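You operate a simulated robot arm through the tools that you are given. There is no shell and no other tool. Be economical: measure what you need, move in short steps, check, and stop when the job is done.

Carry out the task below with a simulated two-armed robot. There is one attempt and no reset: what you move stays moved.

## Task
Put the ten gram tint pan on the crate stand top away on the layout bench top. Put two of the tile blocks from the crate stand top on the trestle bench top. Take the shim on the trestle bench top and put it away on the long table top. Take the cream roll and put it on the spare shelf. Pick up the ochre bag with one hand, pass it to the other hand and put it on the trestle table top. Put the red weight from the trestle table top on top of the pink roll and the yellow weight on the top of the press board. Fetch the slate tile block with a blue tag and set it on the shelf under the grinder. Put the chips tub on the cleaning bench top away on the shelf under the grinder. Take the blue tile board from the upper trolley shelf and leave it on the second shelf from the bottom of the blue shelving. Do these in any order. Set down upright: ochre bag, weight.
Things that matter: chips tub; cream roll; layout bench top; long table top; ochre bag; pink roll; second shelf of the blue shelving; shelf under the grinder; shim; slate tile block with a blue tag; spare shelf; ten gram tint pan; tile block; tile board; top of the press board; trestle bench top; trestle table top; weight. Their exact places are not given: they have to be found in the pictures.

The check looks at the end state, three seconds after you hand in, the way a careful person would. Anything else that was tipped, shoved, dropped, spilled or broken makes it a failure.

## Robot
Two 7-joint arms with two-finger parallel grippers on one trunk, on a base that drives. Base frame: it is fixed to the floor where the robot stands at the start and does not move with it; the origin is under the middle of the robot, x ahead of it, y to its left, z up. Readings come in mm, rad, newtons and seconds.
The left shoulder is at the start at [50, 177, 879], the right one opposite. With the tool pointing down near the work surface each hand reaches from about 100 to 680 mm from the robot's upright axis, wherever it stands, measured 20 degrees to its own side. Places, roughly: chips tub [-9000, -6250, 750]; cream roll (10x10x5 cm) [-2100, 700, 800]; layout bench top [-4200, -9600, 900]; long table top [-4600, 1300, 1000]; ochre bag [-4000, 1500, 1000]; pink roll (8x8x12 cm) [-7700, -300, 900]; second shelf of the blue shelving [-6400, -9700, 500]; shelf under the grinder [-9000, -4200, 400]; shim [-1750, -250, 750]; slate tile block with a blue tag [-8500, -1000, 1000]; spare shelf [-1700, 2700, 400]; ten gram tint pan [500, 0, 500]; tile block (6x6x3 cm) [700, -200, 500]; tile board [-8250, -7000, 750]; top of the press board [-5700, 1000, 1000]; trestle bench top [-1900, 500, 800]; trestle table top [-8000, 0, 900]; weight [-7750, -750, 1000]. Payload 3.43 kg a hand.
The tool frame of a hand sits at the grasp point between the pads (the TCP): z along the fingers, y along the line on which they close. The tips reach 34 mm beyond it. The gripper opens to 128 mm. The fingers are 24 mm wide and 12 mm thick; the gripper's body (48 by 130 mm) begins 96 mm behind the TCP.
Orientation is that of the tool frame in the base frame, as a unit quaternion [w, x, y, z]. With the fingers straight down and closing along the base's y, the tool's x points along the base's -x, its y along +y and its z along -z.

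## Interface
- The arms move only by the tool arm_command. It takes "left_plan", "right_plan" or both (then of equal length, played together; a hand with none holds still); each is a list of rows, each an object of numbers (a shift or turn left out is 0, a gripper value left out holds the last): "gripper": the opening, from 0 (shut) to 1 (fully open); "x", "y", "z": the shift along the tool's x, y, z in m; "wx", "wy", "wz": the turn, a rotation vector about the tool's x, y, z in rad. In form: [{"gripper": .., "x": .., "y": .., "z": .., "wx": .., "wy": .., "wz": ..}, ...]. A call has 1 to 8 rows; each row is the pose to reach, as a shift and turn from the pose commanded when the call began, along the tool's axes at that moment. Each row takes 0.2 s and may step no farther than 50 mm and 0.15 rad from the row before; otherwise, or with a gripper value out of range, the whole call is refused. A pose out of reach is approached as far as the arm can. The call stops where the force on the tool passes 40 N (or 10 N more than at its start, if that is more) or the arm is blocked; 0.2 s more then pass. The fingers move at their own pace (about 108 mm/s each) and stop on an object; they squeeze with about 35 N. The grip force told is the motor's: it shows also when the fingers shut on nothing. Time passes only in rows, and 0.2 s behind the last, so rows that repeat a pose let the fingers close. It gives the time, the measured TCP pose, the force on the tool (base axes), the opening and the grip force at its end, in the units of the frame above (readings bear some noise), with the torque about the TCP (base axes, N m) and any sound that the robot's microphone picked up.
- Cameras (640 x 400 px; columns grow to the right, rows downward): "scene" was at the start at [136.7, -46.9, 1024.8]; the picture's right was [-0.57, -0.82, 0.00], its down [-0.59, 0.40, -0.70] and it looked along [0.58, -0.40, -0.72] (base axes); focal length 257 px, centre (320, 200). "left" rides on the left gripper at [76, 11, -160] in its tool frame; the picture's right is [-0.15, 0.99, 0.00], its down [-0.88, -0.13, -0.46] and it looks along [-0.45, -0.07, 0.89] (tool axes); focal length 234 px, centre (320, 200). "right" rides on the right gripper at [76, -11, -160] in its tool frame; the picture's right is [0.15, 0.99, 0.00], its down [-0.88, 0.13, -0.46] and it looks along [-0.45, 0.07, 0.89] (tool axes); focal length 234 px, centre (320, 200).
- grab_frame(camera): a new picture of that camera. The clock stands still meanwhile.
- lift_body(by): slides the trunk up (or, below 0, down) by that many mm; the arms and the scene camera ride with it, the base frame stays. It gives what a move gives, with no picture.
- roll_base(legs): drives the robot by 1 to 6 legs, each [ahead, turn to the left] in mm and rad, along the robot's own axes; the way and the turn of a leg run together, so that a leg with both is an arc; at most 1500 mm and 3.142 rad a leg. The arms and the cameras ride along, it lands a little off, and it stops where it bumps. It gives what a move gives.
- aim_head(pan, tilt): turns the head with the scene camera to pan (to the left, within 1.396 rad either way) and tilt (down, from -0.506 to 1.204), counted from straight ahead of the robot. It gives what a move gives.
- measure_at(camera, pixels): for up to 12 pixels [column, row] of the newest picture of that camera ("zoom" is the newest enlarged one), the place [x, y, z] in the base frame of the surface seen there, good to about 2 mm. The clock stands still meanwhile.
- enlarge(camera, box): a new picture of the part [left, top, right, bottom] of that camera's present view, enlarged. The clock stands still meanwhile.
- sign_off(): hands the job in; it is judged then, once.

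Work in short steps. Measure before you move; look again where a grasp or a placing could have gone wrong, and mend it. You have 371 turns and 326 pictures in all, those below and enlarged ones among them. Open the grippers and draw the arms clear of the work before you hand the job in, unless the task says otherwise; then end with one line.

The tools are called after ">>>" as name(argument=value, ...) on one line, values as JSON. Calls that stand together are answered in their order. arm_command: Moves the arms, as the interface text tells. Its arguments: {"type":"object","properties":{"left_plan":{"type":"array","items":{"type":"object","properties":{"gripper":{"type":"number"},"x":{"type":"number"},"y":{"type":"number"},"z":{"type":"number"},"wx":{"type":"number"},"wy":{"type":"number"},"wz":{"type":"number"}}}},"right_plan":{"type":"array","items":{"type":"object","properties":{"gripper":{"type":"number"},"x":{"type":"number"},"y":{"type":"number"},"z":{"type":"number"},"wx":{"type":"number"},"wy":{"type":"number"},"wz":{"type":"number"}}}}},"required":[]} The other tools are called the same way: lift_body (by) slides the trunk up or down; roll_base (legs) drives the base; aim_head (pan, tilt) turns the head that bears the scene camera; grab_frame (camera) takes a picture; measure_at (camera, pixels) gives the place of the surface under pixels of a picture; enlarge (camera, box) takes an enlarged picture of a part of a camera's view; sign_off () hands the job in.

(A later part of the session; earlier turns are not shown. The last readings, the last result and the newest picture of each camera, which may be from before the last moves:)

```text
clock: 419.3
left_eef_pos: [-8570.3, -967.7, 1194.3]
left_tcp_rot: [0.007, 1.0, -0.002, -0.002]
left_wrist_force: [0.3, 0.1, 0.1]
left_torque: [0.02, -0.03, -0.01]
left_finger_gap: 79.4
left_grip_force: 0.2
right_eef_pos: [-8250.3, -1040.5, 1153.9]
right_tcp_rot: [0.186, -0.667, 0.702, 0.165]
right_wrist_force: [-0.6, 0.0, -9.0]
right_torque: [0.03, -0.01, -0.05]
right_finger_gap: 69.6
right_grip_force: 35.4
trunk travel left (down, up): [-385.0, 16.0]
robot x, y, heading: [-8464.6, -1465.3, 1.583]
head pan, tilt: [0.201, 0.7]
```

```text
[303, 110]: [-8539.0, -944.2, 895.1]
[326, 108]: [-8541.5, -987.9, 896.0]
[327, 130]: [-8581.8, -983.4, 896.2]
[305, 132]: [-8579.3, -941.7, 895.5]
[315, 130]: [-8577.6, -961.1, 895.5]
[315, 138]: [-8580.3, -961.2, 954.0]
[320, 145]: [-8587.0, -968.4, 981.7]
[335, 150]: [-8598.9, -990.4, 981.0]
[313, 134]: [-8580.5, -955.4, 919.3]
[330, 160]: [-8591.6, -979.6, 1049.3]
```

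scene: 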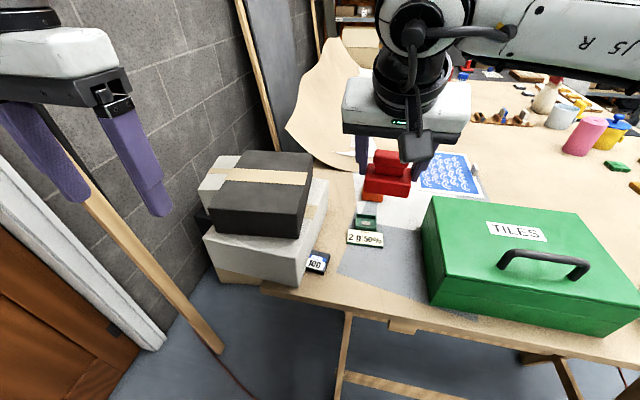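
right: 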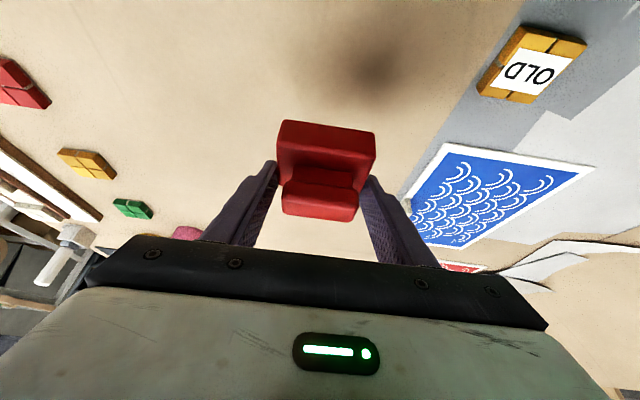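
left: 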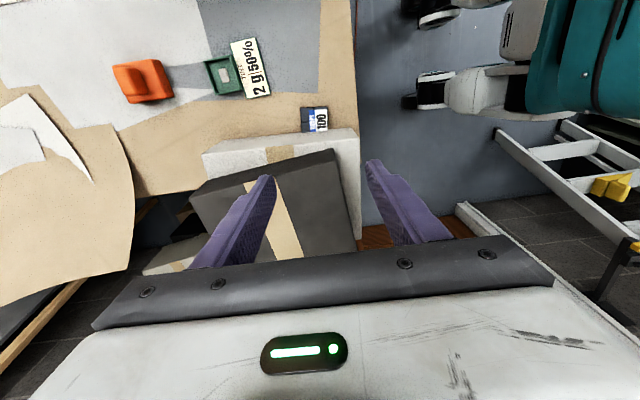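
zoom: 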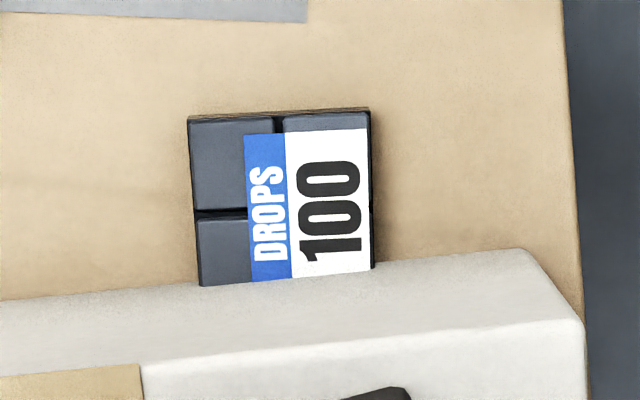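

Block x -8538..-8582, y -942..-989, box face x≈-8580. Tilt 0.3 (body leaning away from the box) and descend to z 960.

>>> arm_command(left_plan=[{"x": 0.021, "z": 0.02, "wy": -0.1}, {"x": 0.021, "z": 0.06, "wy": -0.2}, {"x": 0.021, "z": 0.1, "wy": -0.3}, {"x": 0.021, "z": 0.145, "wy": -0.3}, {"x": 0.021, "z": 0.19, "wy": -0.3}, {"x": 0.021, "z": 0.23, "wy": -0.3}])

>>> grab_frame(camera="left")

>>> grab_frame(camera="scene")

```text
clock: 420.7
left_eef_pos: [-8546.7, -972.7, 964.0]
left_tcp_rot: [0.007, 0.989, -0.004, -0.151]
left_wrist_force: [0.3, -0.2, -0.4]
left_torque: [-0.02, -0.06, -0.01]
left_finger_gap: 79.2
left_grip_force: 0.0
right_eef_pos: [-8251.0, -1040.8, 1155.2]
right_tcp_rot: [0.186, -0.668, 0.701, 0.165]
right_wrist_force: [1.7, -0.5, -8.2]
right_torque: [0.08, 0.01, -0.03]
right_finger_gap: 69.7
right_grip_force: 34.6
trunk travel left (down, up): [-385.0, 16.0]
robot x, y, heading: [-8462.4, -1461.0, 1.582]
head pan, tilt: [0.201, 0.7]
```

```text
203 pictures are left
```

left: 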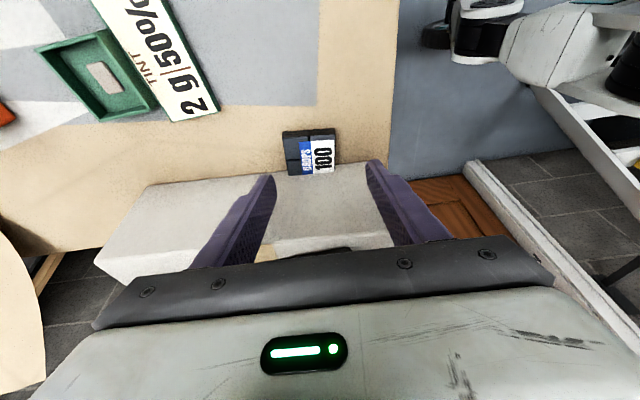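

```text
202 pictures are left
```

scene: 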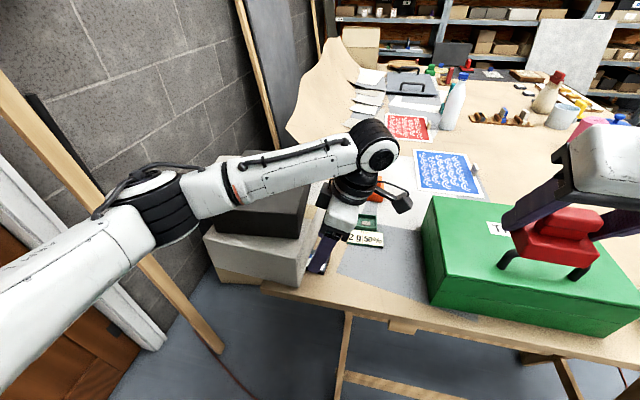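

Aligned closely; shift 6 mm in y, descend 46 mm and grip.

>>> arm_command(left_plan=[{"y": -0.006}, {"x": 0.006, "y": -0.006, "z": 0.02}, {"x": 0.011, "y": -0.006, "z": 0.035}, {"x": 0.0136, "y": -0.006, "z": 0.044}])

>>> grab_frame(camera="left")

```text
clock: 421.7
left_eef_pos: [-8548.3, -965.0, 917.9]
left_tcp_rot: [0.008, 0.989, -0.003, -0.151]
left_wrist_force: [0.0, 0.6, 0.0]
left_torque: [0.0, 0.0, 0.0]
left_finger_gap: 79.3
left_grip_force: 0.0
right_eef_pos: [-8250.2, -1039.4, 1154.5]
right_tcp_rot: [0.186, -0.668, 0.701, 0.166]
right_wrist_force: [0.2, 0.5, -8.6]
right_torque: [0.05, 0.02, -0.05]
right_finger_gap: 69.8
right_grip_force: 35.0
trunk travel left (down, up): [-385.0, 16.0]
robot x, y, heading: [-8461.1, -1461.3, 1.583]
head pan, tilt: [0.201, 0.7]
```

```text
201 pictures are left
```

left: 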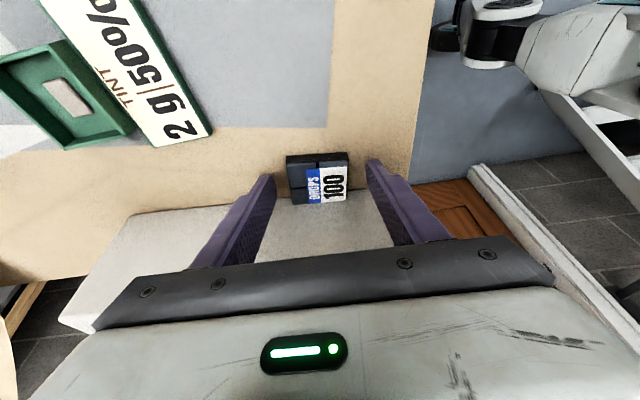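

Close, then lift straight up.

>>> arm_command(left_plan=[{"gripper": 0}, {"gripper": 0}, {"gripper": 0}, {"x": -0.006, "z": -0.019}, {"x": -0.018, "z": -0.057}, {"x": -0.03, "z": -0.1}])

>>> grab_frame(camera="left")

```text
clock: 423.1
left_eef_pos: [-8549.6, -963.9, 1023.1]
left_tcp_rot: [0.008, 0.988, -0.004, -0.151]
left_wrist_force: [0.3, -0.1, -0.4]
left_torque: [-0.03, 0.01, 0.02]
left_finger_gap: 49.1
left_grip_force: 35.0
right_eef_pos: [-8250.8, -1041.0, 1154.3]
right_tcp_rot: [0.186, -0.668, 0.701, 0.165]
right_wrist_force: [-0.1, 0.4, -8.0]
right_torque: [0.12, 0.02, 0.03]
right_finger_gap: 69.9
right_grip_force: 35.6
trunk travel left (down, up): [-385.0, 16.0]
robot x, y, heading: [-8464.7, -1462.6, 1.581]
head pan, tilt: [0.201, 0.7]
```

```text
200 pictures are left
```

left: 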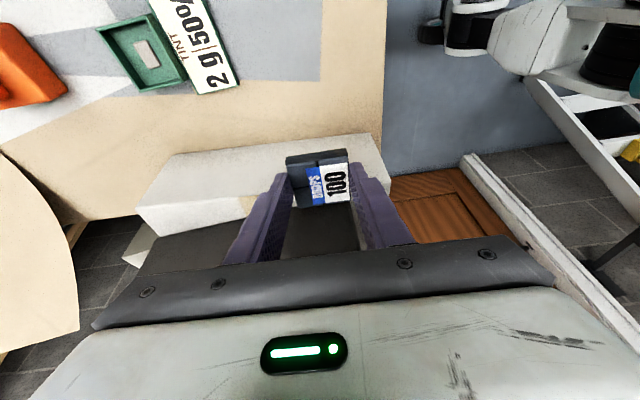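

Slate held. Raise it further, un-tilt, and yaw back toward the tuck pose.

>>> arm_command(left_plan=[{"x": -0.013, "z": -0.043, "wy": 0.05}, {"x": -0.026, "z": -0.086, "wy": 0.1}, {"x": -0.04, "z": -0.13, "wy": 0.2}, {"x": -0.044, "z": -0.143, "wy": 0.3}])

>>> arm_command(left_plan=[{"x": -0.01, "y": 0.015, "wz": 0.148}, {"x": -0.03, "y": 0.03, "wz": 0.296}, {"x": -0.05, "y": 0.05, "wz": 0.444}, {"x": -0.07, "y": 0.07, "wz": 0.592}, {"x": -0.09, "y": 0.09, "wz": 0.74}, {"x": -0.11, "y": 0.1, "wz": 0.888}, {"x": -0.13, "y": 0.11, "wz": 1.036}, {"x": -0.15, "y": 0.126, "wz": 1.184}])

>>> arm_command(left_plan=[{"wz": 0.14}, {"wz": 0.28}, {"wz": 0.38}])

```text
clock: 424.1
left_eef_pos: [-8547.5, -957.8, 1170.8]
left_tcp_rot: [0.009, 1.0, -0.002, -0.001]
left_wrist_force: [-0.5, 0.3, -0.1]
left_torque: [0.01, -0.02, 0.01]
left_finger_gap: 48.7
left_grip_force: 35.4
right_eef_pos: [-8251.8, -1040.4, 1153.9]
right_tcp_rot: [0.186, -0.669, 0.701, 0.164]
right_wrist_force: [0.3, -0.5, -7.5]
right_torque: [0.03, -0.03, -0.01]
right_finger_gap: 69.7
right_grip_force: 35.7
trunk travel left (down, up): [-385.0, 16.0]
robot x, y, heading: [-8461.7, -1462.0, 1.578]
head pan, tilt: [0.201, 0.7]
```

```text
clock: 425.9
left_eef_pos: [-8697.3, -1088.6, 1174.9]
left_tcp_rot: [0.009, 0.828, -0.561, 0.004]
left_wrist_force: [-0.3, 0.5, -1.1]
left_torque: [0.02, -0.01, 0.0]
left_finger_gap: 49.1
left_grip_force: 34.5
right_eef_pos: [-8251.5, -1040.2, 1154.9]
right_tcp_rot: [0.186, -0.669, 0.701, 0.165]
right_wrist_force: [0.3, 0.3, -8.3]
right_torque: [0.08, 0.02, 0.0]
right_finger_gap: 69.7
right_grip_force: 34.9
trunk travel left (down, up): [-385.0, 16.0]
robot x, y, heading: [-8457.0, -1461.4, 1.582]
head pan, tilt: [0.201, 0.7]
```

```text
clock: 426.7
left_eef_pos: [-8698.0, -1086.5, 1175.7]
left_tcp_rot: [-0.007, -0.706, 0.708, -0.004]
left_wrist_force: [-0.1, -0.2, -1.1]
left_torque: [0.02, 0.0, 0.0]
left_finger_gap: 49.0
left_grip_force: 35.2
right_eef_pos: [-8250.1, -1040.7, 1153.9]
right_tcp_rot: [0.186, -0.668, 0.701, 0.165]
right_wrist_force: [0.7, 0.8, -7.8]
right_torque: [0.05, -0.01, 0.0]
right_finger_gap: 69.9
right_grip_force: 34.8
trunk travel left (down, up): [-385.0, 16.0]
robot x, y, heading: [-8460.2, -1462.1, 1.581]
head pan, tilt: [0.201, 0.7]
```

Both held. Drive round to the front of the table, to about (-6820,-390) facing it.

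>>> roll_base(legs=[[-60, 0], [0, -1.581], [1500, 0], [150, 0], [0, 1.571], [1130, 0]])

>>> roll_base(legs=[[0, 1.571]])

>>> aim_head(pan=-0.1, tilt=0.5)

>>> grab_frame(camera="scene")

```text
clock: 448.5
left_eef_pos: [-7074.7, 10.1, 1176.3]
left_tcp_rot: [-0.007, -0.703, 0.712, -0.004]
left_wrist_force: [-0.2, 0.5, -0.4]
left_torque: [0.03, -0.01, -0.01]
left_finger_gap: 49.0
left_grip_force: 34.5
right_eef_pos: [-6627.3, 50.5, 1155.5]
right_tcp_rot: [0.187, -0.664, 0.706, 0.164]
right_wrist_force: [0.0, -0.3, -9.0]
right_torque: [0.02, 0.0, 0.02]
right_finger_gap: 69.7
right_grip_force: 35.4
trunk travel left (down, up): [-385.0, 16.0]
robot x, y, heading: [-6844.4, -368.8, 1.566]
head pan, tilt: [0.201, 0.7]
```

```text
clock: 452.7
left_eef_pos: [-7228.2, -591.3, 1175.6]
left_tcp_rot: [0.002, 1.0, -0.018, 0.008]
left_wrist_force: [0.4, 0.4, -1.0]
left_torque: [0.02, 0.01, 0.0]
left_finger_gap: 49.2
left_grip_force: 35.2
right_eef_pos: [-7257.5, -143.7, 1154.7]
right_tcp_rot: [-0.019, 0.967, -0.041, -0.249]
right_wrist_force: [-0.6, -0.8, -7.7]
right_torque: [0.04, 0.05, 0.01]
right_finger_gap: 69.7
right_grip_force: 35.0
trunk travel left (down, up): [-385.0, 16.0]
robot x, y, heading: [-6844.4, -369.1, 3.115]
head pan, tilt: [0.201, 0.7]
```

```text
clock: 453.5
left_eef_pos: [-7228.1, -590.1, 1174.2]
left_tcp_rot: [0.002, 1.0, -0.018, 0.007]
left_wrist_force: [0.7, -0.5, -1.3]
left_torque: [0.01, 0.0, -0.04]
left_finger_gap: 49.2
left_grip_force: 34.5
right_eef_pos: [-7258.3, -142.9, 1154.5]
right_tcp_rot: [-0.019, 0.968, -0.041, -0.247]
right_wrist_force: [0.6, -0.1, -8.7]
right_torque: [0.01, 0.05, -0.02]
right_finger_gap: 69.9
right_grip_force: 34.7
trunk travel left (down, up): [-385.0, 16.0]
robot x, y, heading: [-6845.6, -371.9, 3.119]
head pan, tilt: [-0.099, 0.499]
```

```text
199 pictures are left
```

scene: 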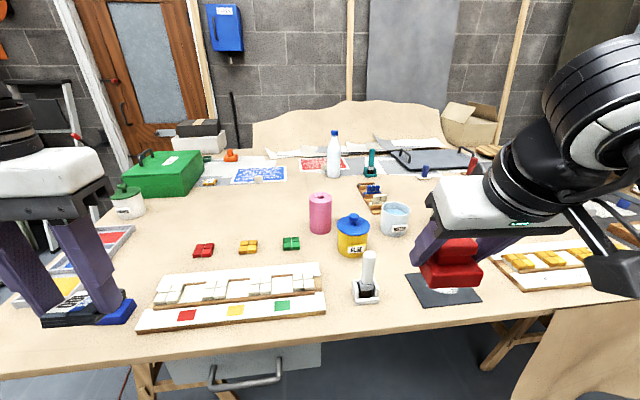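

Measure the pink roll's top and neighbours.

>>> enlarge(camera="scene", box=[280, 170, 420, 270])

>>> measure_at(camera="zoom", pixels=[[135, 120], [230, 120], [183, 103], [183, 138], [180, 200], [332, 210], [332, 260], [525, 160], [183, 118], [150, 130], [215, 130]])

```text
4.00 times, centred on (350, 220) of scene
```

zoom: 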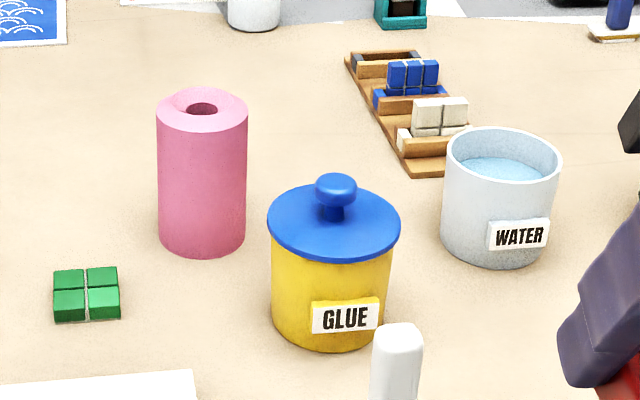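

```text
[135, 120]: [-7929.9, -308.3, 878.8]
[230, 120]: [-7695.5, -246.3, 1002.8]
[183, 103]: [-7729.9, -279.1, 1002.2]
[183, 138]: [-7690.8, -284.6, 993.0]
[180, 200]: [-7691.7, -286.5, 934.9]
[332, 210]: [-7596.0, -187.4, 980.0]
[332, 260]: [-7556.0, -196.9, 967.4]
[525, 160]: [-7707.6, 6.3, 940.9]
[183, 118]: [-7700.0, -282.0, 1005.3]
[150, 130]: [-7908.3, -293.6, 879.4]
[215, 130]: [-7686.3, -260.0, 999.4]
```

Pink roll: centre ≈(-7730,-270), top z≈1003; glue lid knob lower. Drive 215 mm closer.

>>> roll_base(legs=[[215, 0]])

```text
clock: 455.2
left_eef_pos: [-7445.0, -585.0, 1175.6]
left_tcp_rot: [0.002, 1.0, -0.017, 0.009]
left_wrist_force: [0.2, -0.2, -0.9]
left_torque: [0.0, 0.0, 0.01]
left_finger_gap: 48.9
left_grip_force: 34.8
right_eef_pos: [-7474.9, -137.1, 1153.9]
right_tcp_rot: [-0.02, 0.968, -0.041, -0.246]
right_wrist_force: [0.0, 1.3, -8.0]
right_torque: [0.01, 0.04, -0.02]
right_finger_gap: 69.5
right_grip_force: 35.1
trunk travel left (down, up): [-385.0, 16.0]
robot x, y, heading: [-7058.3, -362.8, 3.11]
head pan, tilt: [-0.099, 0.499]
```

Move the red weight over the roll, hovering at TCP z 1090.

>>> arm_command(right_plan=[{"x": -0.027, "y": 0.0223, "z": 0.025}, {"x": -0.054, "y": 0.0446, "z": 0.05}, {"x": -0.081, "y": 0.067, "z": 0.075}, {"x": -0.108, "y": 0.089, "z": 0.1}, {"x": -0.135, "y": 0.111, "z": 0.125}, {"x": -0.162, "y": 0.134, "z": 0.15}, {"x": -0.189, "y": 0.157, "z": 0.175}])

>>> grab_frame(camera="right")

>>> enlarge(camera="scene", box=[240, 130, 460, 290])

```text
clock: 456.8
left_eef_pos: [-7444.8, -585.0, 1174.9]
left_tcp_rot: [0.001, 1.0, -0.017, 0.009]
left_wrist_force: [0.2, 0.3, -1.1]
left_torque: [0.02, -0.04, -0.02]
left_finger_gap: 48.9
left_grip_force: 35.1
right_eef_pos: [-7735.4, -270.3, 1087.3]
right_tcp_rot: [-0.02, 0.968, -0.04, -0.247]
right_wrist_force: [-0.2, -0.7, -8.4]
right_torque: [0.01, 0.07, 0.02]
right_finger_gap: 69.9
right_grip_force: 35.2
trunk travel left (down, up): [-385.0, 16.0]
robot x, y, heading: [-7059.8, -362.1, 3.11]
head pan, tilt: [-0.099, 0.499]
```

```text
197 pictures are left
```

right: 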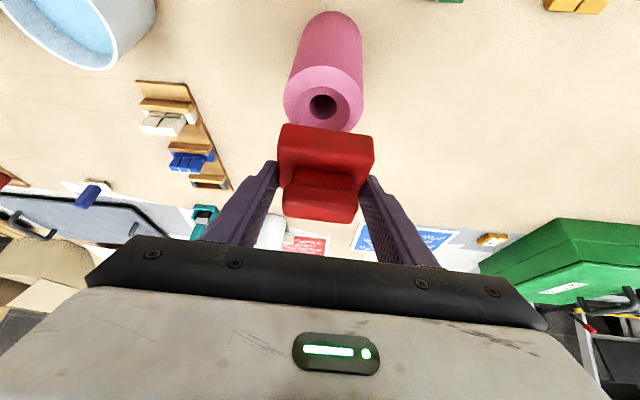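

```text
2.50 times, centred on (350, 210) of scene
```

zoom: 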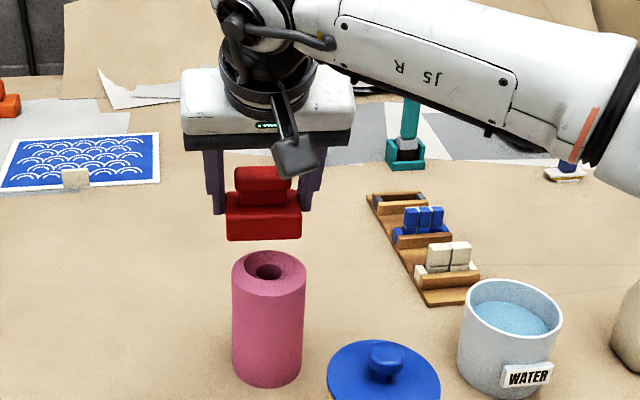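

Measure the roll's rim and the weight's base in the wrist view.

>>> measure_at(camera="right", pixels=[[290, 105], [358, 105], [320, 128], [325, 78], [322, 92], [284, 145], [370, 150], [325, 140], [325, 165], [310, 208]])

```text
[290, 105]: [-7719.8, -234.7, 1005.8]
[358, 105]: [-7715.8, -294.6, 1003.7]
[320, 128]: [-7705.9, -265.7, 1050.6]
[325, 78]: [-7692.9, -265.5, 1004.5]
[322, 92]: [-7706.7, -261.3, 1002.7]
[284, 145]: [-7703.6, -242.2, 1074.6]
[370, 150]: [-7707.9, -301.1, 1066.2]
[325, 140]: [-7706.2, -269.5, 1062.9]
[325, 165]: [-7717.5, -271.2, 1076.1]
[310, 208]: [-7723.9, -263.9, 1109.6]
```

Weight centre is 6 mm off in y; correct, then lower 40 mm onto the roll.

>>> arm_command(right_plan=[{"x": 0.0, "y": -0.006}, {"x": 0.0096, "y": -0.006, "z": 0.0175}, {"x": 0.0173, "y": -0.006, "z": 0.0316}, {"x": 0.0193, "y": -0.006, "z": 0.0351}])

>>> enlarge(camera="scene", box=[290, 170, 410, 270])

```text
clock: 457.8
left_eef_pos: [-7443.8, -585.2, 1175.7]
left_tcp_rot: [0.002, 1.0, -0.017, 0.008]
left_wrist_force: [-0.1, 0.2, -1.4]
left_torque: [0.03, 0.01, 0.01]
left_finger_gap: 49.2
left_grip_force: 35.0
right_eef_pos: [-7737.0, -263.4, 1046.4]
right_tcp_rot: [-0.021, 0.968, -0.041, -0.247]
right_wrist_force: [0.3, 0.0, -8.5]
right_torque: [-0.04, 0.05, 0.02]
right_finger_gap: 69.4
right_grip_force: 34.8
trunk travel left (down, up): [-385.0, 16.0]
robot x, y, heading: [-7061.3, -362.8, 3.111]
head pan, tilt: [-0.099, 0.499]
```

```text
4.00 times, centred on (350, 220) of scene
```

zoom: 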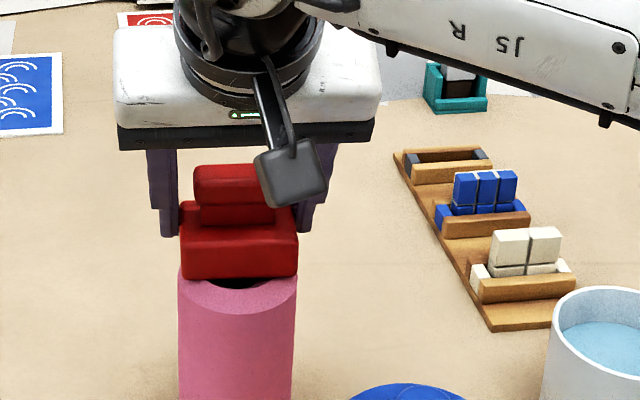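

Nearly touching. Lower the trunk 3 mm to make contact.

>>> lift_body(by=-3)

```text
clock: 458.3
left_eef_pos: [-7444.6, -585.7, 1173.2]
left_tcp_rot: [0.001, 1.0, -0.017, 0.009]
left_wrist_force: [-0.9, 0.1, -1.2]
left_torque: [-0.01, 0.0, -0.01]
left_finger_gap: 48.8
left_grip_force: 34.9
right_eef_pos: [-7736.9, -262.9, 1044.4]
right_tcp_rot: [-0.02, 0.968, -0.041, -0.247]
right_wrist_force: [-0.1, -0.2, -8.2]
right_torque: [-0.04, 0.05, -0.02]
right_finger_gap: 69.5
right_grip_force: 34.9
trunk travel left (down, up): [-382.0, 19.0]
robot x, y, heading: [-7059.3, -362.6, 3.116]
head pan, tilt: [-0.099, 0.499]
```

Not yet in contact (8.2 N). Another 3 mm.

>>> lift_body(by=-3)

```text
clock: 458.8
left_eef_pos: [-7444.9, -585.9, 1169.9]
left_tcp_rot: [0.003, 1.0, -0.017, 0.008]
left_wrist_force: [0.0, -0.5, -1.3]
left_torque: [0.02, 0.01, 0.02]
left_finger_gap: 49.1
left_grip_force: 34.9
right_eef_pos: [-7736.7, -262.7, 1041.7]
right_tcp_rot: [-0.02, 0.968, -0.041, -0.247]
right_wrist_force: [-0.5, 0.0, -8.5]
right_torque: [0.0, 0.02, -0.02]
right_finger_gap: 69.8
right_grip_force: 34.8
trunk travel left (down, up): [-379.0, 22.0]
robot x, y, heading: [-7058.6, -361.5, 3.118]
head pan, tilt: [-0.099, 0.499]
```

>>> lift_body(by=-3)

>>> enlarge(camera="right", box=[250, 80, 410, 230])

```text
clock: 459.3
left_eef_pos: [-7443.4, -584.9, 1167.8]
left_tcp_rot: [0.002, 1.0, -0.018, 0.008]
left_wrist_force: [0.7, 0.5, -1.3]
left_torque: [-0.05, 0.0, 0.03]
left_finger_gap: 49.0
left_grip_force: 35.1
right_eef_pos: [-7737.1, -261.5, 1039.8]
right_tcp_rot: [-0.019, 0.968, -0.04, -0.248]
right_wrist_force: [0.5, 0.0, -2.8]
right_torque: [-0.17, -0.07, 0.04]
right_finger_gap: 69.5
right_grip_force: 35.1
trunk travel left (down, up): [-376.0, 25.0]
robot x, y, heading: [-7060.0, -365.5, 3.117]
head pan, tilt: [-0.099, 0.499]
```

```text
2.67 times, centred on (330, 155) of right
```

zoom: 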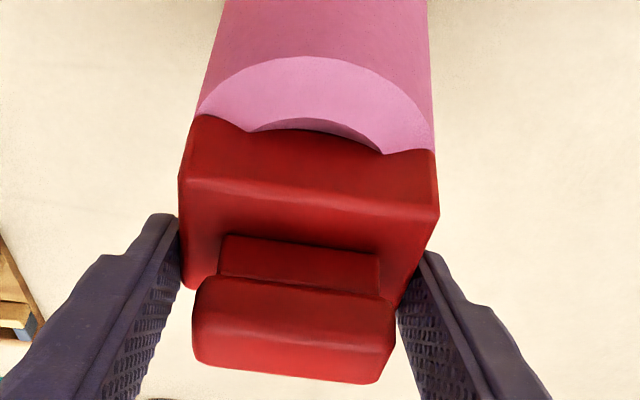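

It's bearing on the roll. Open slowly and back out straight up.

>>> arm_command(right_plan=[{"gripper": 0.62}, {"gripper": 0.7}, {"gripper": 0.75}])

>>> arm_command(right_plan=[{"x": -0.015, "z": -0.026}, {"x": -0.036, "z": -0.066}, {"x": -0.058, "z": -0.105}, {"x": -0.05, "z": -0.14}, {"x": -0.01, "z": -0.16}])

>>> grab_frame(camera="right")

>>> enlarge(camera="scene", box=[290, 150, 430, 270])

```text
clock: 460.1
left_eef_pos: [-7443.9, -586.1, 1167.8]
left_tcp_rot: [0.002, 1.0, -0.018, 0.008]
left_wrist_force: [0.3, -0.4, -0.6]
left_torque: [-0.03, -0.01, 0.03]
left_finger_gap: 49.0
left_grip_force: 35.5
right_eef_pos: [-7736.2, -263.2, 1039.4]
right_tcp_rot: [-0.02, 0.968, -0.04, -0.248]
right_wrist_force: [-0.4, 0.3, 0.8]
right_torque: [0.03, 0.04, -0.04]
right_finger_gap: 96.3
right_grip_force: 0.0
trunk travel left (down, up): [-376.0, 25.0]
robot x, y, heading: [-7058.4, -365.5, 3.115]
head pan, tilt: [-0.099, 0.499]
```

```text
clock: 461.3
left_eef_pos: [-7443.3, -584.9, 1167.5]
left_tcp_rot: [0.002, 1.0, -0.019, 0.007]
left_wrist_force: [0.8, 0.8, -0.7]
left_torque: [-0.03, 0.02, 0.02]
left_finger_gap: 49.0
left_grip_force: 34.6
right_eef_pos: [-7665.3, -269.6, 1183.9]
right_tcp_rot: [-0.019, 0.968, -0.041, -0.248]
right_wrist_force: [0.5, 0.3, 0.5]
right_torque: [0.02, 0.01, 0.0]
right_finger_gap: 96.1
right_grip_force: 0.0
trunk travel left (down, up): [-376.0, 25.0]
robot x, y, heading: [-7059.0, -362.5, 3.115]
head pan, tilt: [-0.099, 0.499]
```

```text
193 pictures are left
```

right: 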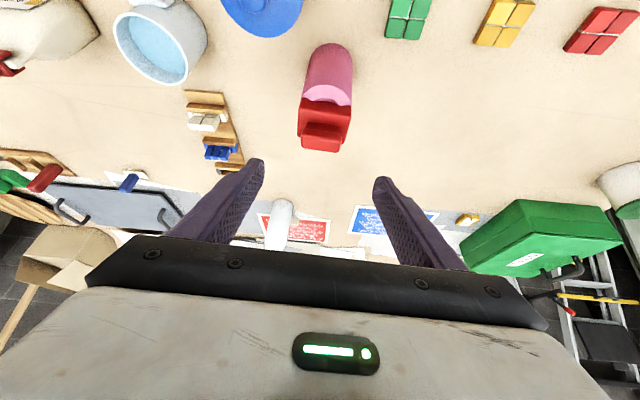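

```text
3.33 times, centred on (360, 210) of scene
```

zoom: 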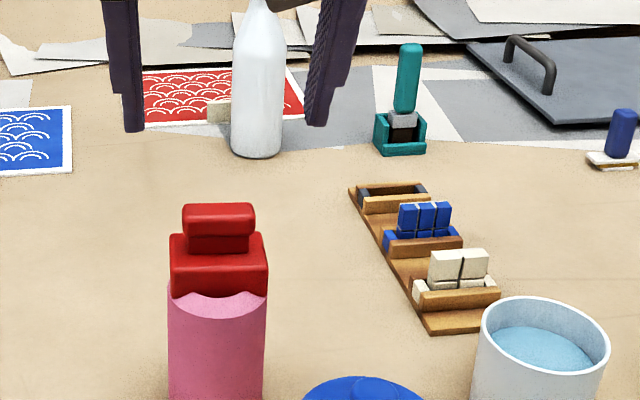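

Red stands on the pink roll. Retract the right arm, back off, and head toward the grinder, stopping to look.

>>> arm_command(right_plan=[{"x": 0.03, "y": -0.003, "z": -0.017, "wy": 0.07}, {"x": 0.062, "y": -0.006, "z": -0.034, "wy": 0.14}, {"x": 0.095, "y": -0.01, "z": -0.052, "wy": 0.21}, {"x": 0.127, "y": -0.013, "z": -0.069, "wy": 0.28}, {"x": 0.16, "y": -0.016, "z": -0.087, "wy": 0.36}, {"x": 0.192, "y": -0.02, "z": -0.105, "wy": 0.43}, {"x": 0.192, "y": -0.03, "z": -0.105, "wy": 0.5}])

>>> roll_base(legs=[[-250, 0], [0, 1.597], [1450, 0]])

>>> aim_head(pan=-0.2, tilt=0.25)

>>> grab_frame(camera="scene")

```text
clock: 462.9
left_eef_pos: [-7444.2, -585.7, 1165.7]
left_tcp_rot: [0.002, 1.0, -0.017, 0.008]
left_wrist_force: [-0.7, 0.8, -0.8]
left_torque: [0.01, -0.02, 0.0]
left_finger_gap: 49.3
left_grip_force: 35.3
right_eef_pos: [-7445.9, -260.5, 1185.6]
right_tcp_rot: [-0.009, 0.999, -0.045, 0.0]
right_wrist_force: [0.1, -0.3, 0.5]
right_torque: [0.02, 0.01, -0.02]
right_finger_gap: 96.0
right_grip_force: 0.1
trunk travel left (down, up): [-376.0, 25.0]
robot x, y, heading: [-7058.2, -366.8, 3.119]
head pan, tilt: [-0.099, 0.499]
```

```text
clock: 475.4
left_eef_pos: [-6674.8, -2234.5, 1166.5]
left_tcp_rot: [-0.004, 0.728, 0.685, 0.007]
left_wrist_force: [0.3, -0.3, -1.1]
left_torque: [0.02, 0.01, 0.03]
left_finger_gap: 49.0
left_grip_force: 34.9
right_eef_pos: [-6998.2, -2227.6, 1186.8]
right_tcp_rot: [-0.006, 0.746, 0.666, -0.007]
right_wrist_force: [0.1, 0.8, 0.3]
right_torque: [0.04, 0.0, -0.01]
right_finger_gap: 96.0
right_grip_force: 0.0
trunk travel left (down, up): [-376.0, 25.0]
robot x, y, heading: [-6889.0, -1846.1, -1.625]
head pan, tilt: [-0.099, 0.499]
```

```text
clock: 476.2
left_eef_pos: [-6675.3, -2234.0, 1167.8]
left_tcp_rot: [-0.005, 0.728, 0.685, 0.006]
left_wrist_force: [0.4, -0.9, -1.2]
left_torque: [0.0, 0.0, 0.02]
left_finger_gap: 49.0
left_grip_force: 35.2
right_eef_pos: [-6998.7, -2228.7, 1185.3]
right_tcp_rot: [-0.005, 0.746, 0.666, -0.007]
right_wrist_force: [0.0, -0.1, 0.7]
right_torque: [0.02, -0.01, 0.0]
right_finger_gap: 95.9
right_grip_force: 0.2
trunk travel left (down, up): [-376.0, 25.0]
robot x, y, heading: [-6885.7, -1845.3, -1.619]
head pan, tilt: [-0.201, 0.25]
```

```text
191 pictures are left
```

scene: 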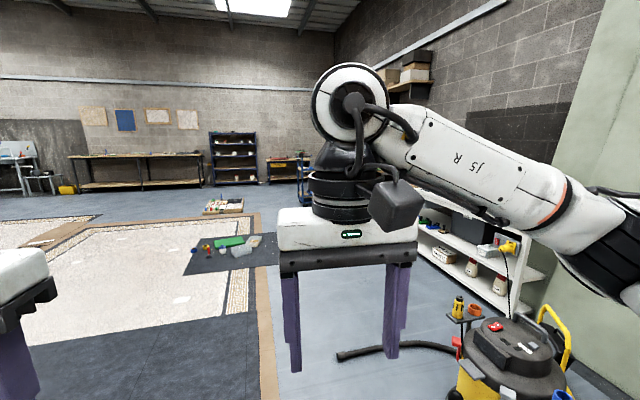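

Measure the vacuum, hose end, grinder shelving and floor items.

>>> measure_at(camera="scene", pixels=[[465, 340], [510, 395], [345, 355], [400, 348], [230, 245], [268, 235], [500, 290], [450, 265], [470, 230], [440, 230], [275, 260], [240, 250]])

>>> enlarge(camera="scene", box=[380, 150, 600, 310])

```text
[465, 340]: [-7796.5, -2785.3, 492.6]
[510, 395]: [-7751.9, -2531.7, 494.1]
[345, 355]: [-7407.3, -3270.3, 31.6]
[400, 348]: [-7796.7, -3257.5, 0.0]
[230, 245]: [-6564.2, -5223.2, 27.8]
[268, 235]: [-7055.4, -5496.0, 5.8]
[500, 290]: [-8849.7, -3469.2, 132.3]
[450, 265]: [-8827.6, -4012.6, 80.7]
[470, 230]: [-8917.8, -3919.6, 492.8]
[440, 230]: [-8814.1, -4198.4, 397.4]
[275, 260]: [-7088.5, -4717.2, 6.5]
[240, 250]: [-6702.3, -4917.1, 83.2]
```

```text
2.50 times, centred on (490, 230) of scene
```

zoom: 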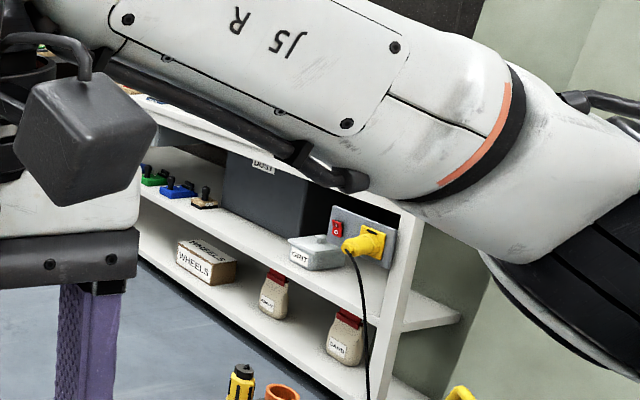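

Drive down to y≈-4150, then face the grinder bench from x≈-7950.

>>> roll_base(legs=[[0, 0.05], [1500, 0], [800, 0], [0, -1.571], [1050, 0]])

>>> aim_head(pan=0.0, tilt=0.45)

>>> grab_frame(camera="scene")

```text
clock: 496.9
left_eef_pos: [-8356.6, -4186.3, 1167.0]
left_tcp_rot: [0.002, 0.997, -0.071, 0.007]
left_wrist_force: [-0.5, -0.8, -1.2]
left_torque: [0.02, 0.01, -0.04]
left_finger_gap: 49.0
left_grip_force: 34.7
right_eef_pos: [-8324.4, -3863.6, 1185.9]
right_tcp_rot: [-0.009, 0.995, -0.098, -0.001]
right_wrist_force: [-0.2, 0.6, -0.1]
right_torque: [0.03, -0.03, -0.01]
right_finger_gap: 95.9
right_grip_force: 0.0
trunk travel left (down, up): [-376.0, 25.0]
robot x, y, heading: [-7951.1, -4008.6, 3.011]
head pan, tilt: [-0.201, 0.25]
```

```text
clock: 497.6
left_eef_pos: [-8356.3, -4185.9, 1166.4]
left_tcp_rot: [0.002, 0.997, -0.071, 0.008]
left_wrist_force: [0.1, -0.3, -0.2]
left_torque: [-0.06, 0.0, 0.0]
left_finger_gap: 48.8
left_grip_force: 34.8
right_eef_pos: [-8325.3, -3863.6, 1186.3]
right_tcp_rot: [-0.008, 0.995, -0.097, -0.001]
right_wrist_force: [-0.2, 0.0, -0.1]
right_torque: [0.01, 0.0, -0.01]
right_finger_gap: 95.9
right_grip_force: 0.0
trunk travel left (down, up): [-376.0, 25.0]
robot x, y, heading: [-7952.1, -4003.7, 3.003]
head pan, tilt: [0.0, 0.45]
```

```text
189 pictures are left
```

scene: 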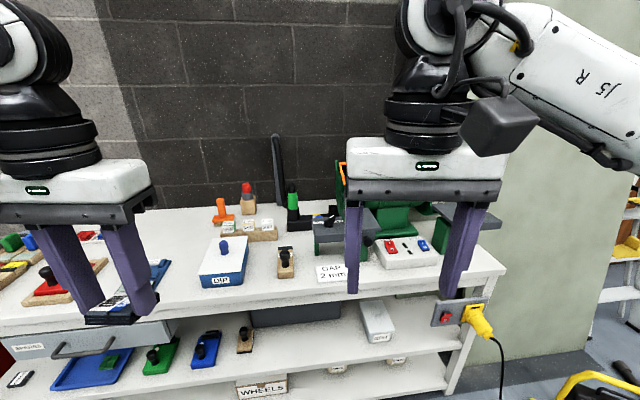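

The shelf below the top has free area around (310,345). Lower the trunk and look.

>>> lift_body(by=-326)

>>> grab_frame(camera="scene")

```text
clock: 500.9
left_eef_pos: [-8356.5, -4186.3, 840.8]
left_tcp_rot: [0.002, 0.997, -0.071, 0.008]
left_wrist_force: [-0.1, 0.2, -1.4]
left_torque: [-0.04, -0.01, -0.01]
left_finger_gap: 49.1
left_grip_force: 35.4
right_eef_pos: [-8324.4, -3864.8, 859.6]
right_tcp_rot: [-0.009, 0.995, -0.099, 0.0]
right_wrist_force: [0.3, 0.6, 0.8]
right_torque: [0.01, 0.0, 0.0]
right_finger_gap: 96.0
right_grip_force: 0.0
trunk travel left (down, up): [-50.0, 351.0]
robot x, y, heading: [-7950.3, -4009.1, 3.009]
head pan, tilt: [0.0, 0.45]
```

```text
188 pictures are left
```

scene: 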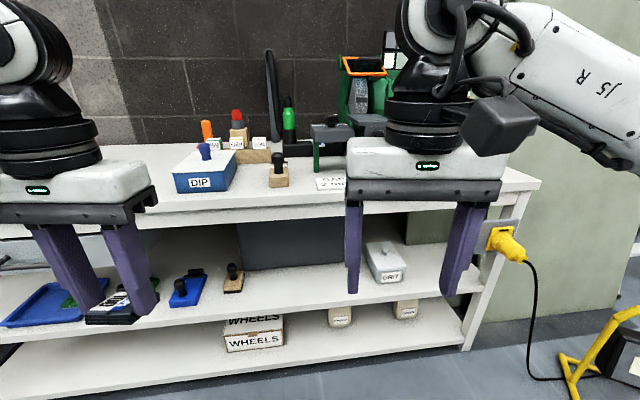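

Measure the mid shelf's free strip and top clearance.

>>> measure_at(camera="scene", pixels=[[290, 280], [290, 292], [290, 300], [285, 268], [265, 285], [320, 285], [345, 280], [375, 283], [233, 292], [300, 215], [300, 205], [340, 268]])

>>> enlarge(camera="scene", box=[150, 180, 480, 340])

```text
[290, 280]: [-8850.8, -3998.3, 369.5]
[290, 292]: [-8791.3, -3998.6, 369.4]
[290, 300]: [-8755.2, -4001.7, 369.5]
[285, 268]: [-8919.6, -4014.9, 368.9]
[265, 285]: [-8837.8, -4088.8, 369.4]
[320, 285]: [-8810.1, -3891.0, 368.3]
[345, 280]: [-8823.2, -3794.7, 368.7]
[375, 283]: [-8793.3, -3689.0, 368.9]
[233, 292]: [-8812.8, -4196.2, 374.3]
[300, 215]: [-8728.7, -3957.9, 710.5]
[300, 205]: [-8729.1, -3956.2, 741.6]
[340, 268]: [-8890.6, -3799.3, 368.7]
```

```text
1.94 times, centred on (315, 260) of scene
```

zoom: 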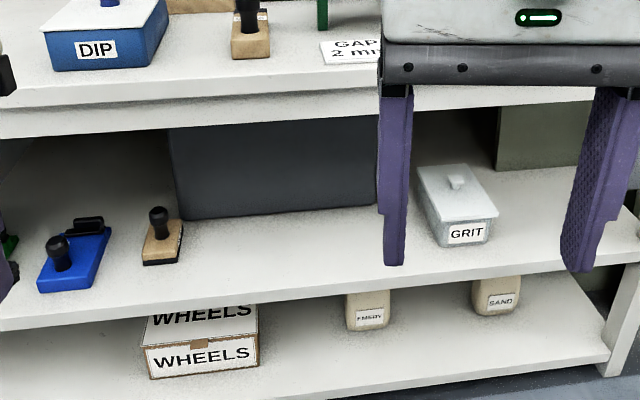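

Mid shelf is z 369, front edge x≈-8735, free between y -4150 and -3800. Drive 240 mm closer.

>>> roll_base(legs=[[240, 0]])

>>> arm_command(left_plan=[{"z": 0.048}, {"z": 0.096}, {"z": 0.144}, {"z": 0.192, "wy": -0.1}, {"z": 0.24, "wy": -0.2}, {"z": 0.288, "wy": -0.3}, {"z": 0.336, "wy": -0.4}, {"z": 0.38, "wy": -0.5}])

>>> grab_frame(camera="left")

>>> grab_frame(camera="scene")

```text
clock: 502.7
left_eef_pos: [-8599.5, -4151.6, 841.2]
left_tcp_rot: [0.002, 0.997, -0.072, 0.009]
left_wrist_force: [0.9, -0.8, -1.4]
left_torque: [-0.01, 0.01, 0.03]
left_finger_gap: 49.0
left_grip_force: 35.0
right_eef_pos: [-8565.6, -3830.3, 860.5]
right_tcp_rot: [-0.009, 0.995, -0.1, 0.0]
right_wrist_force: [0.3, -0.7, 0.3]
right_torque: [-0.01, 0.02, 0.0]
right_finger_gap: 95.9
right_grip_force: 0.0
trunk travel left (down, up): [-50.0, 351.0]
robot x, y, heading: [-8194.6, -3973.3, 3.001]
head pan, tilt: [0.0, 0.45]
```

```text
clock: 504.5
left_eef_pos: [-8596.0, -4152.0, 464.1]
left_tcp_rot: [-0.018, 0.968, -0.073, -0.241]
left_wrist_force: [-0.1, -0.1, -0.6]
left_torque: [-0.02, -0.05, 0.0]
left_finger_gap: 49.0
left_grip_force: 34.8
right_eef_pos: [-8564.5, -3829.0, 859.4]
right_tcp_rot: [-0.009, 0.995, -0.1, -0.001]
right_wrist_force: [0.3, 0.3, -0.7]
right_torque: [-0.03, -0.03, 0.01]
right_finger_gap: 96.0
right_grip_force: 0.0
trunk travel left (down, up): [-50.0, 351.0]
robot x, y, heading: [-8194.9, -3974.7, 3.003]
head pan, tilt: [0.0, 0.45]
```

```text
186 pictures are left
```

left: 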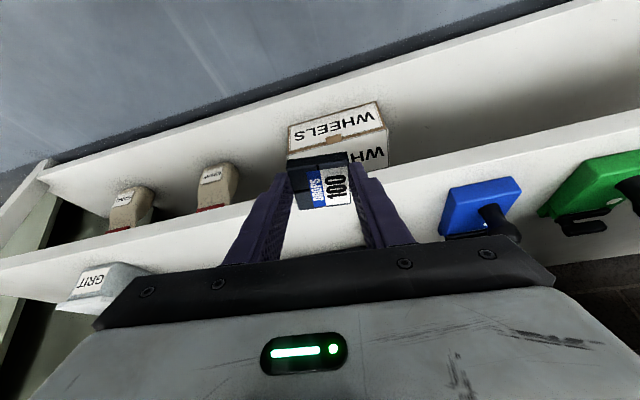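

```text
185 pictures are left
```

scene: 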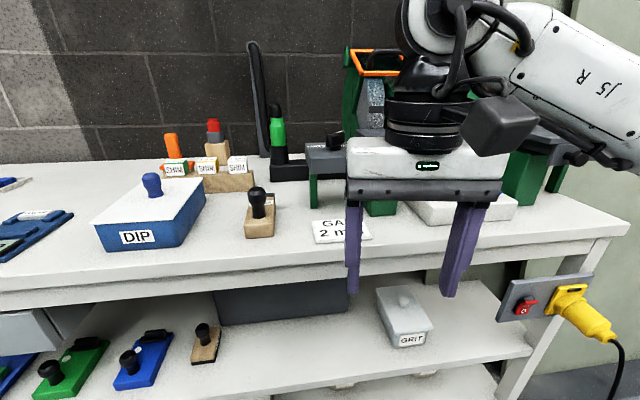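

Move the left hand right 134 mm, then forward into the shelf at a safe height.

>>> arm_command(left_plan=[{"y": -0.045}, {"y": -0.09}, {"y": -0.134}, {"x": -0.042, "y": -0.134, "z": 0.02}, {"x": -0.082, "y": -0.134, "z": 0.045}, {"x": -0.12, "y": -0.134, "z": 0.07}, {"x": -0.155, "y": -0.134, "z": 0.1}, {"x": -0.1676, "y": -0.134, "z": 0.1313}])

>>> grab_frame(camera="left")

>>> grab_frame(camera="scene")

```text
clock: 506.3
left_eef_pos: [-8781.2, -3988.2, 421.4]
left_tcp_rot: [-0.018, 0.968, -0.073, -0.24]
left_wrist_force: [0.5, -0.4, -0.9]
left_torque: [-0.01, -0.03, -0.02]
left_finger_gap: 49.2
left_grip_force: 34.6
right_eef_pos: [-8565.8, -3830.7, 859.6]
right_tcp_rot: [-0.009, 0.995, -0.1, -0.001]
right_wrist_force: [0.2, -1.2, -0.4]
right_torque: [-0.07, 0.0, 0.01]
right_finger_gap: 95.9
right_grip_force: 0.0
trunk travel left (down, up): [-50.0, 351.0]
robot x, y, heading: [-8194.6, -3973.4, 3.007]
head pan, tilt: [0.0, 0.45]
```

```text
184 pictures are left
```

left: 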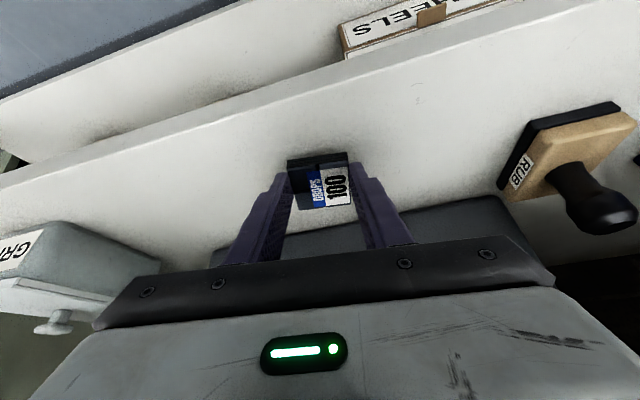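

```text
183 pictures are left
```

scene: 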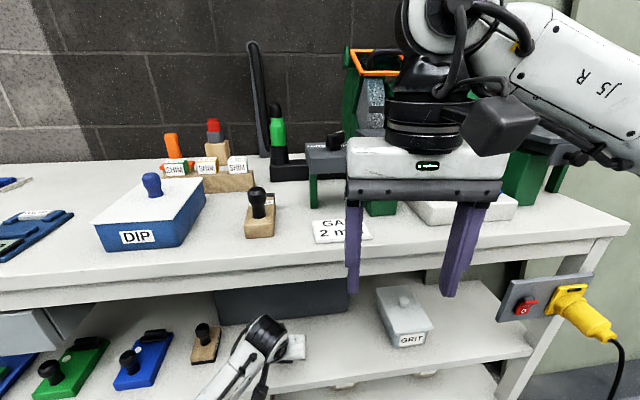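

Lower slowly 13 mm, watching the force.

>>> arm_command(left_plan=[{"x": 0.0029, "z": 0.0053}, {"x": 0.005, "z": 0.009}, {"x": 0.0062, "z": 0.0114}])

>>> enlarge(camera="left", box=[250, 120, 410, 240])

```text
clock: 507.1
left_eef_pos: [-8780.5, -3990.2, 409.5]
left_tcp_rot: [-0.017, 0.968, -0.073, -0.24]
left_wrist_force: [0.3, 1.0, -0.5]
left_torque: [0.01, -0.01, 0.0]
left_finger_gap: 49.1
left_grip_force: 35.0
right_eef_pos: [-8566.1, -3829.3, 858.9]
right_tcp_rot: [-0.008, 0.995, -0.101, -0.001]
right_wrist_force: [-0.4, -0.8, 0.8]
right_torque: [0.01, 0.01, -0.03]
right_finger_gap: 96.0
right_grip_force: 0.0
trunk travel left (down, up): [-50.0, 351.0]
robot x, y, heading: [-8191.8, -3972.6, 3.002]
head pan, tilt: [0.0, 0.45]
```

```text
3.33 times, centred on (330, 180) of left
```

zoom: 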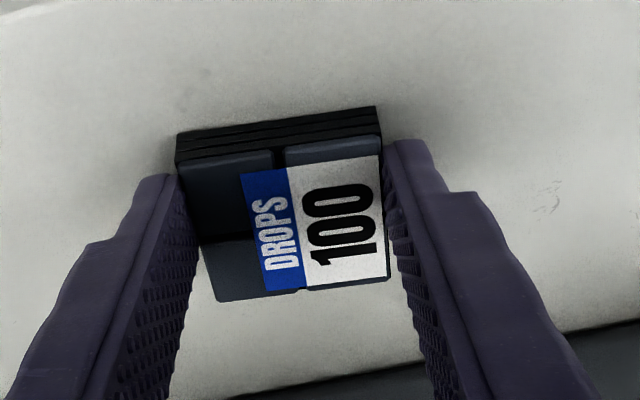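

No contact yet; 6 mm more.

>>> arm_command(left_plan=[{"x": 0.001, "z": 0.0018}, {"x": 0.002, "z": 0.0036}, {"x": 0.0029, "z": 0.0053}])

```text
clock: 507.9
left_eef_pos: [-8782.5, -3989.9, 408.5]
left_tcp_rot: [-0.017, 0.967, -0.072, -0.244]
left_wrist_force: [9.4, -4.5, 26.5]
left_torque: [-0.14, -0.4, 0.04]
left_finger_gap: 49.2
left_grip_force: 35.2
right_eef_pos: [-8563.6, -3829.4, 861.5]
right_tcp_rot: [-0.009, 0.995, -0.099, -0.002]
right_wrist_force: [0.8, 0.7, 0.3]
right_torque: [0.04, 0.02, -0.02]
right_finger_gap: 95.8
right_grip_force: 0.1
trunk travel left (down, up): [-50.0, 351.0]
robot x, y, heading: [-8193.0, -3972.8, 3.001]
head pan, tilt: [0.0, 0.45]
```

In contact with the shelf. Open and back out.

>>> arm_command(left_plan=[{"x": -0.0015, "z": -0.0026, "gripper": 0.6}, {"x": -0.0015, "z": -0.0026}, {"x": -0.005, "z": -0.02}, {"x": 0.02, "z": -0.05}, {"x": 0.055, "z": -0.08}, {"x": 0.09, "z": -0.11}, {"x": 0.12, "z": -0.14}])

>>> grab_frame(camera="left")

```text
clock: 509.5
left_eef_pos: [-8609.5, -4015.1, 474.2]
left_tcp_rot: [-0.016, 0.968, -0.072, -0.24]
left_wrist_force: [1.0, 0.2, -0.9]
left_torque: [0.01, 0.03, -0.01]
left_finger_gap: 76.8
left_grip_force: 0.1
right_eef_pos: [-8565.7, -3829.8, 859.2]
right_tcp_rot: [-0.01, 0.995, -0.1, -0.002]
right_wrist_force: [-0.4, -0.3, 0.6]
right_torque: [-0.01, 0.0, 0.02]
right_finger_gap: 96.0
right_grip_force: 0.0
trunk travel left (down, up): [-50.0, 351.0]
robot x, y, heading: [-8193.5, -3972.5, 3.003]
head pan, tilt: [0.0, 0.45]
```

```text
181 pictures are left
```

left: 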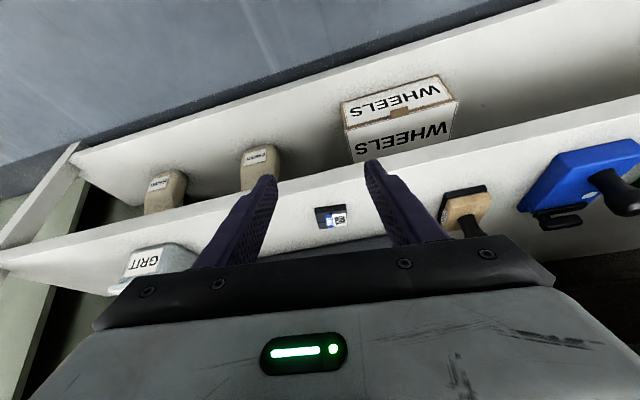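

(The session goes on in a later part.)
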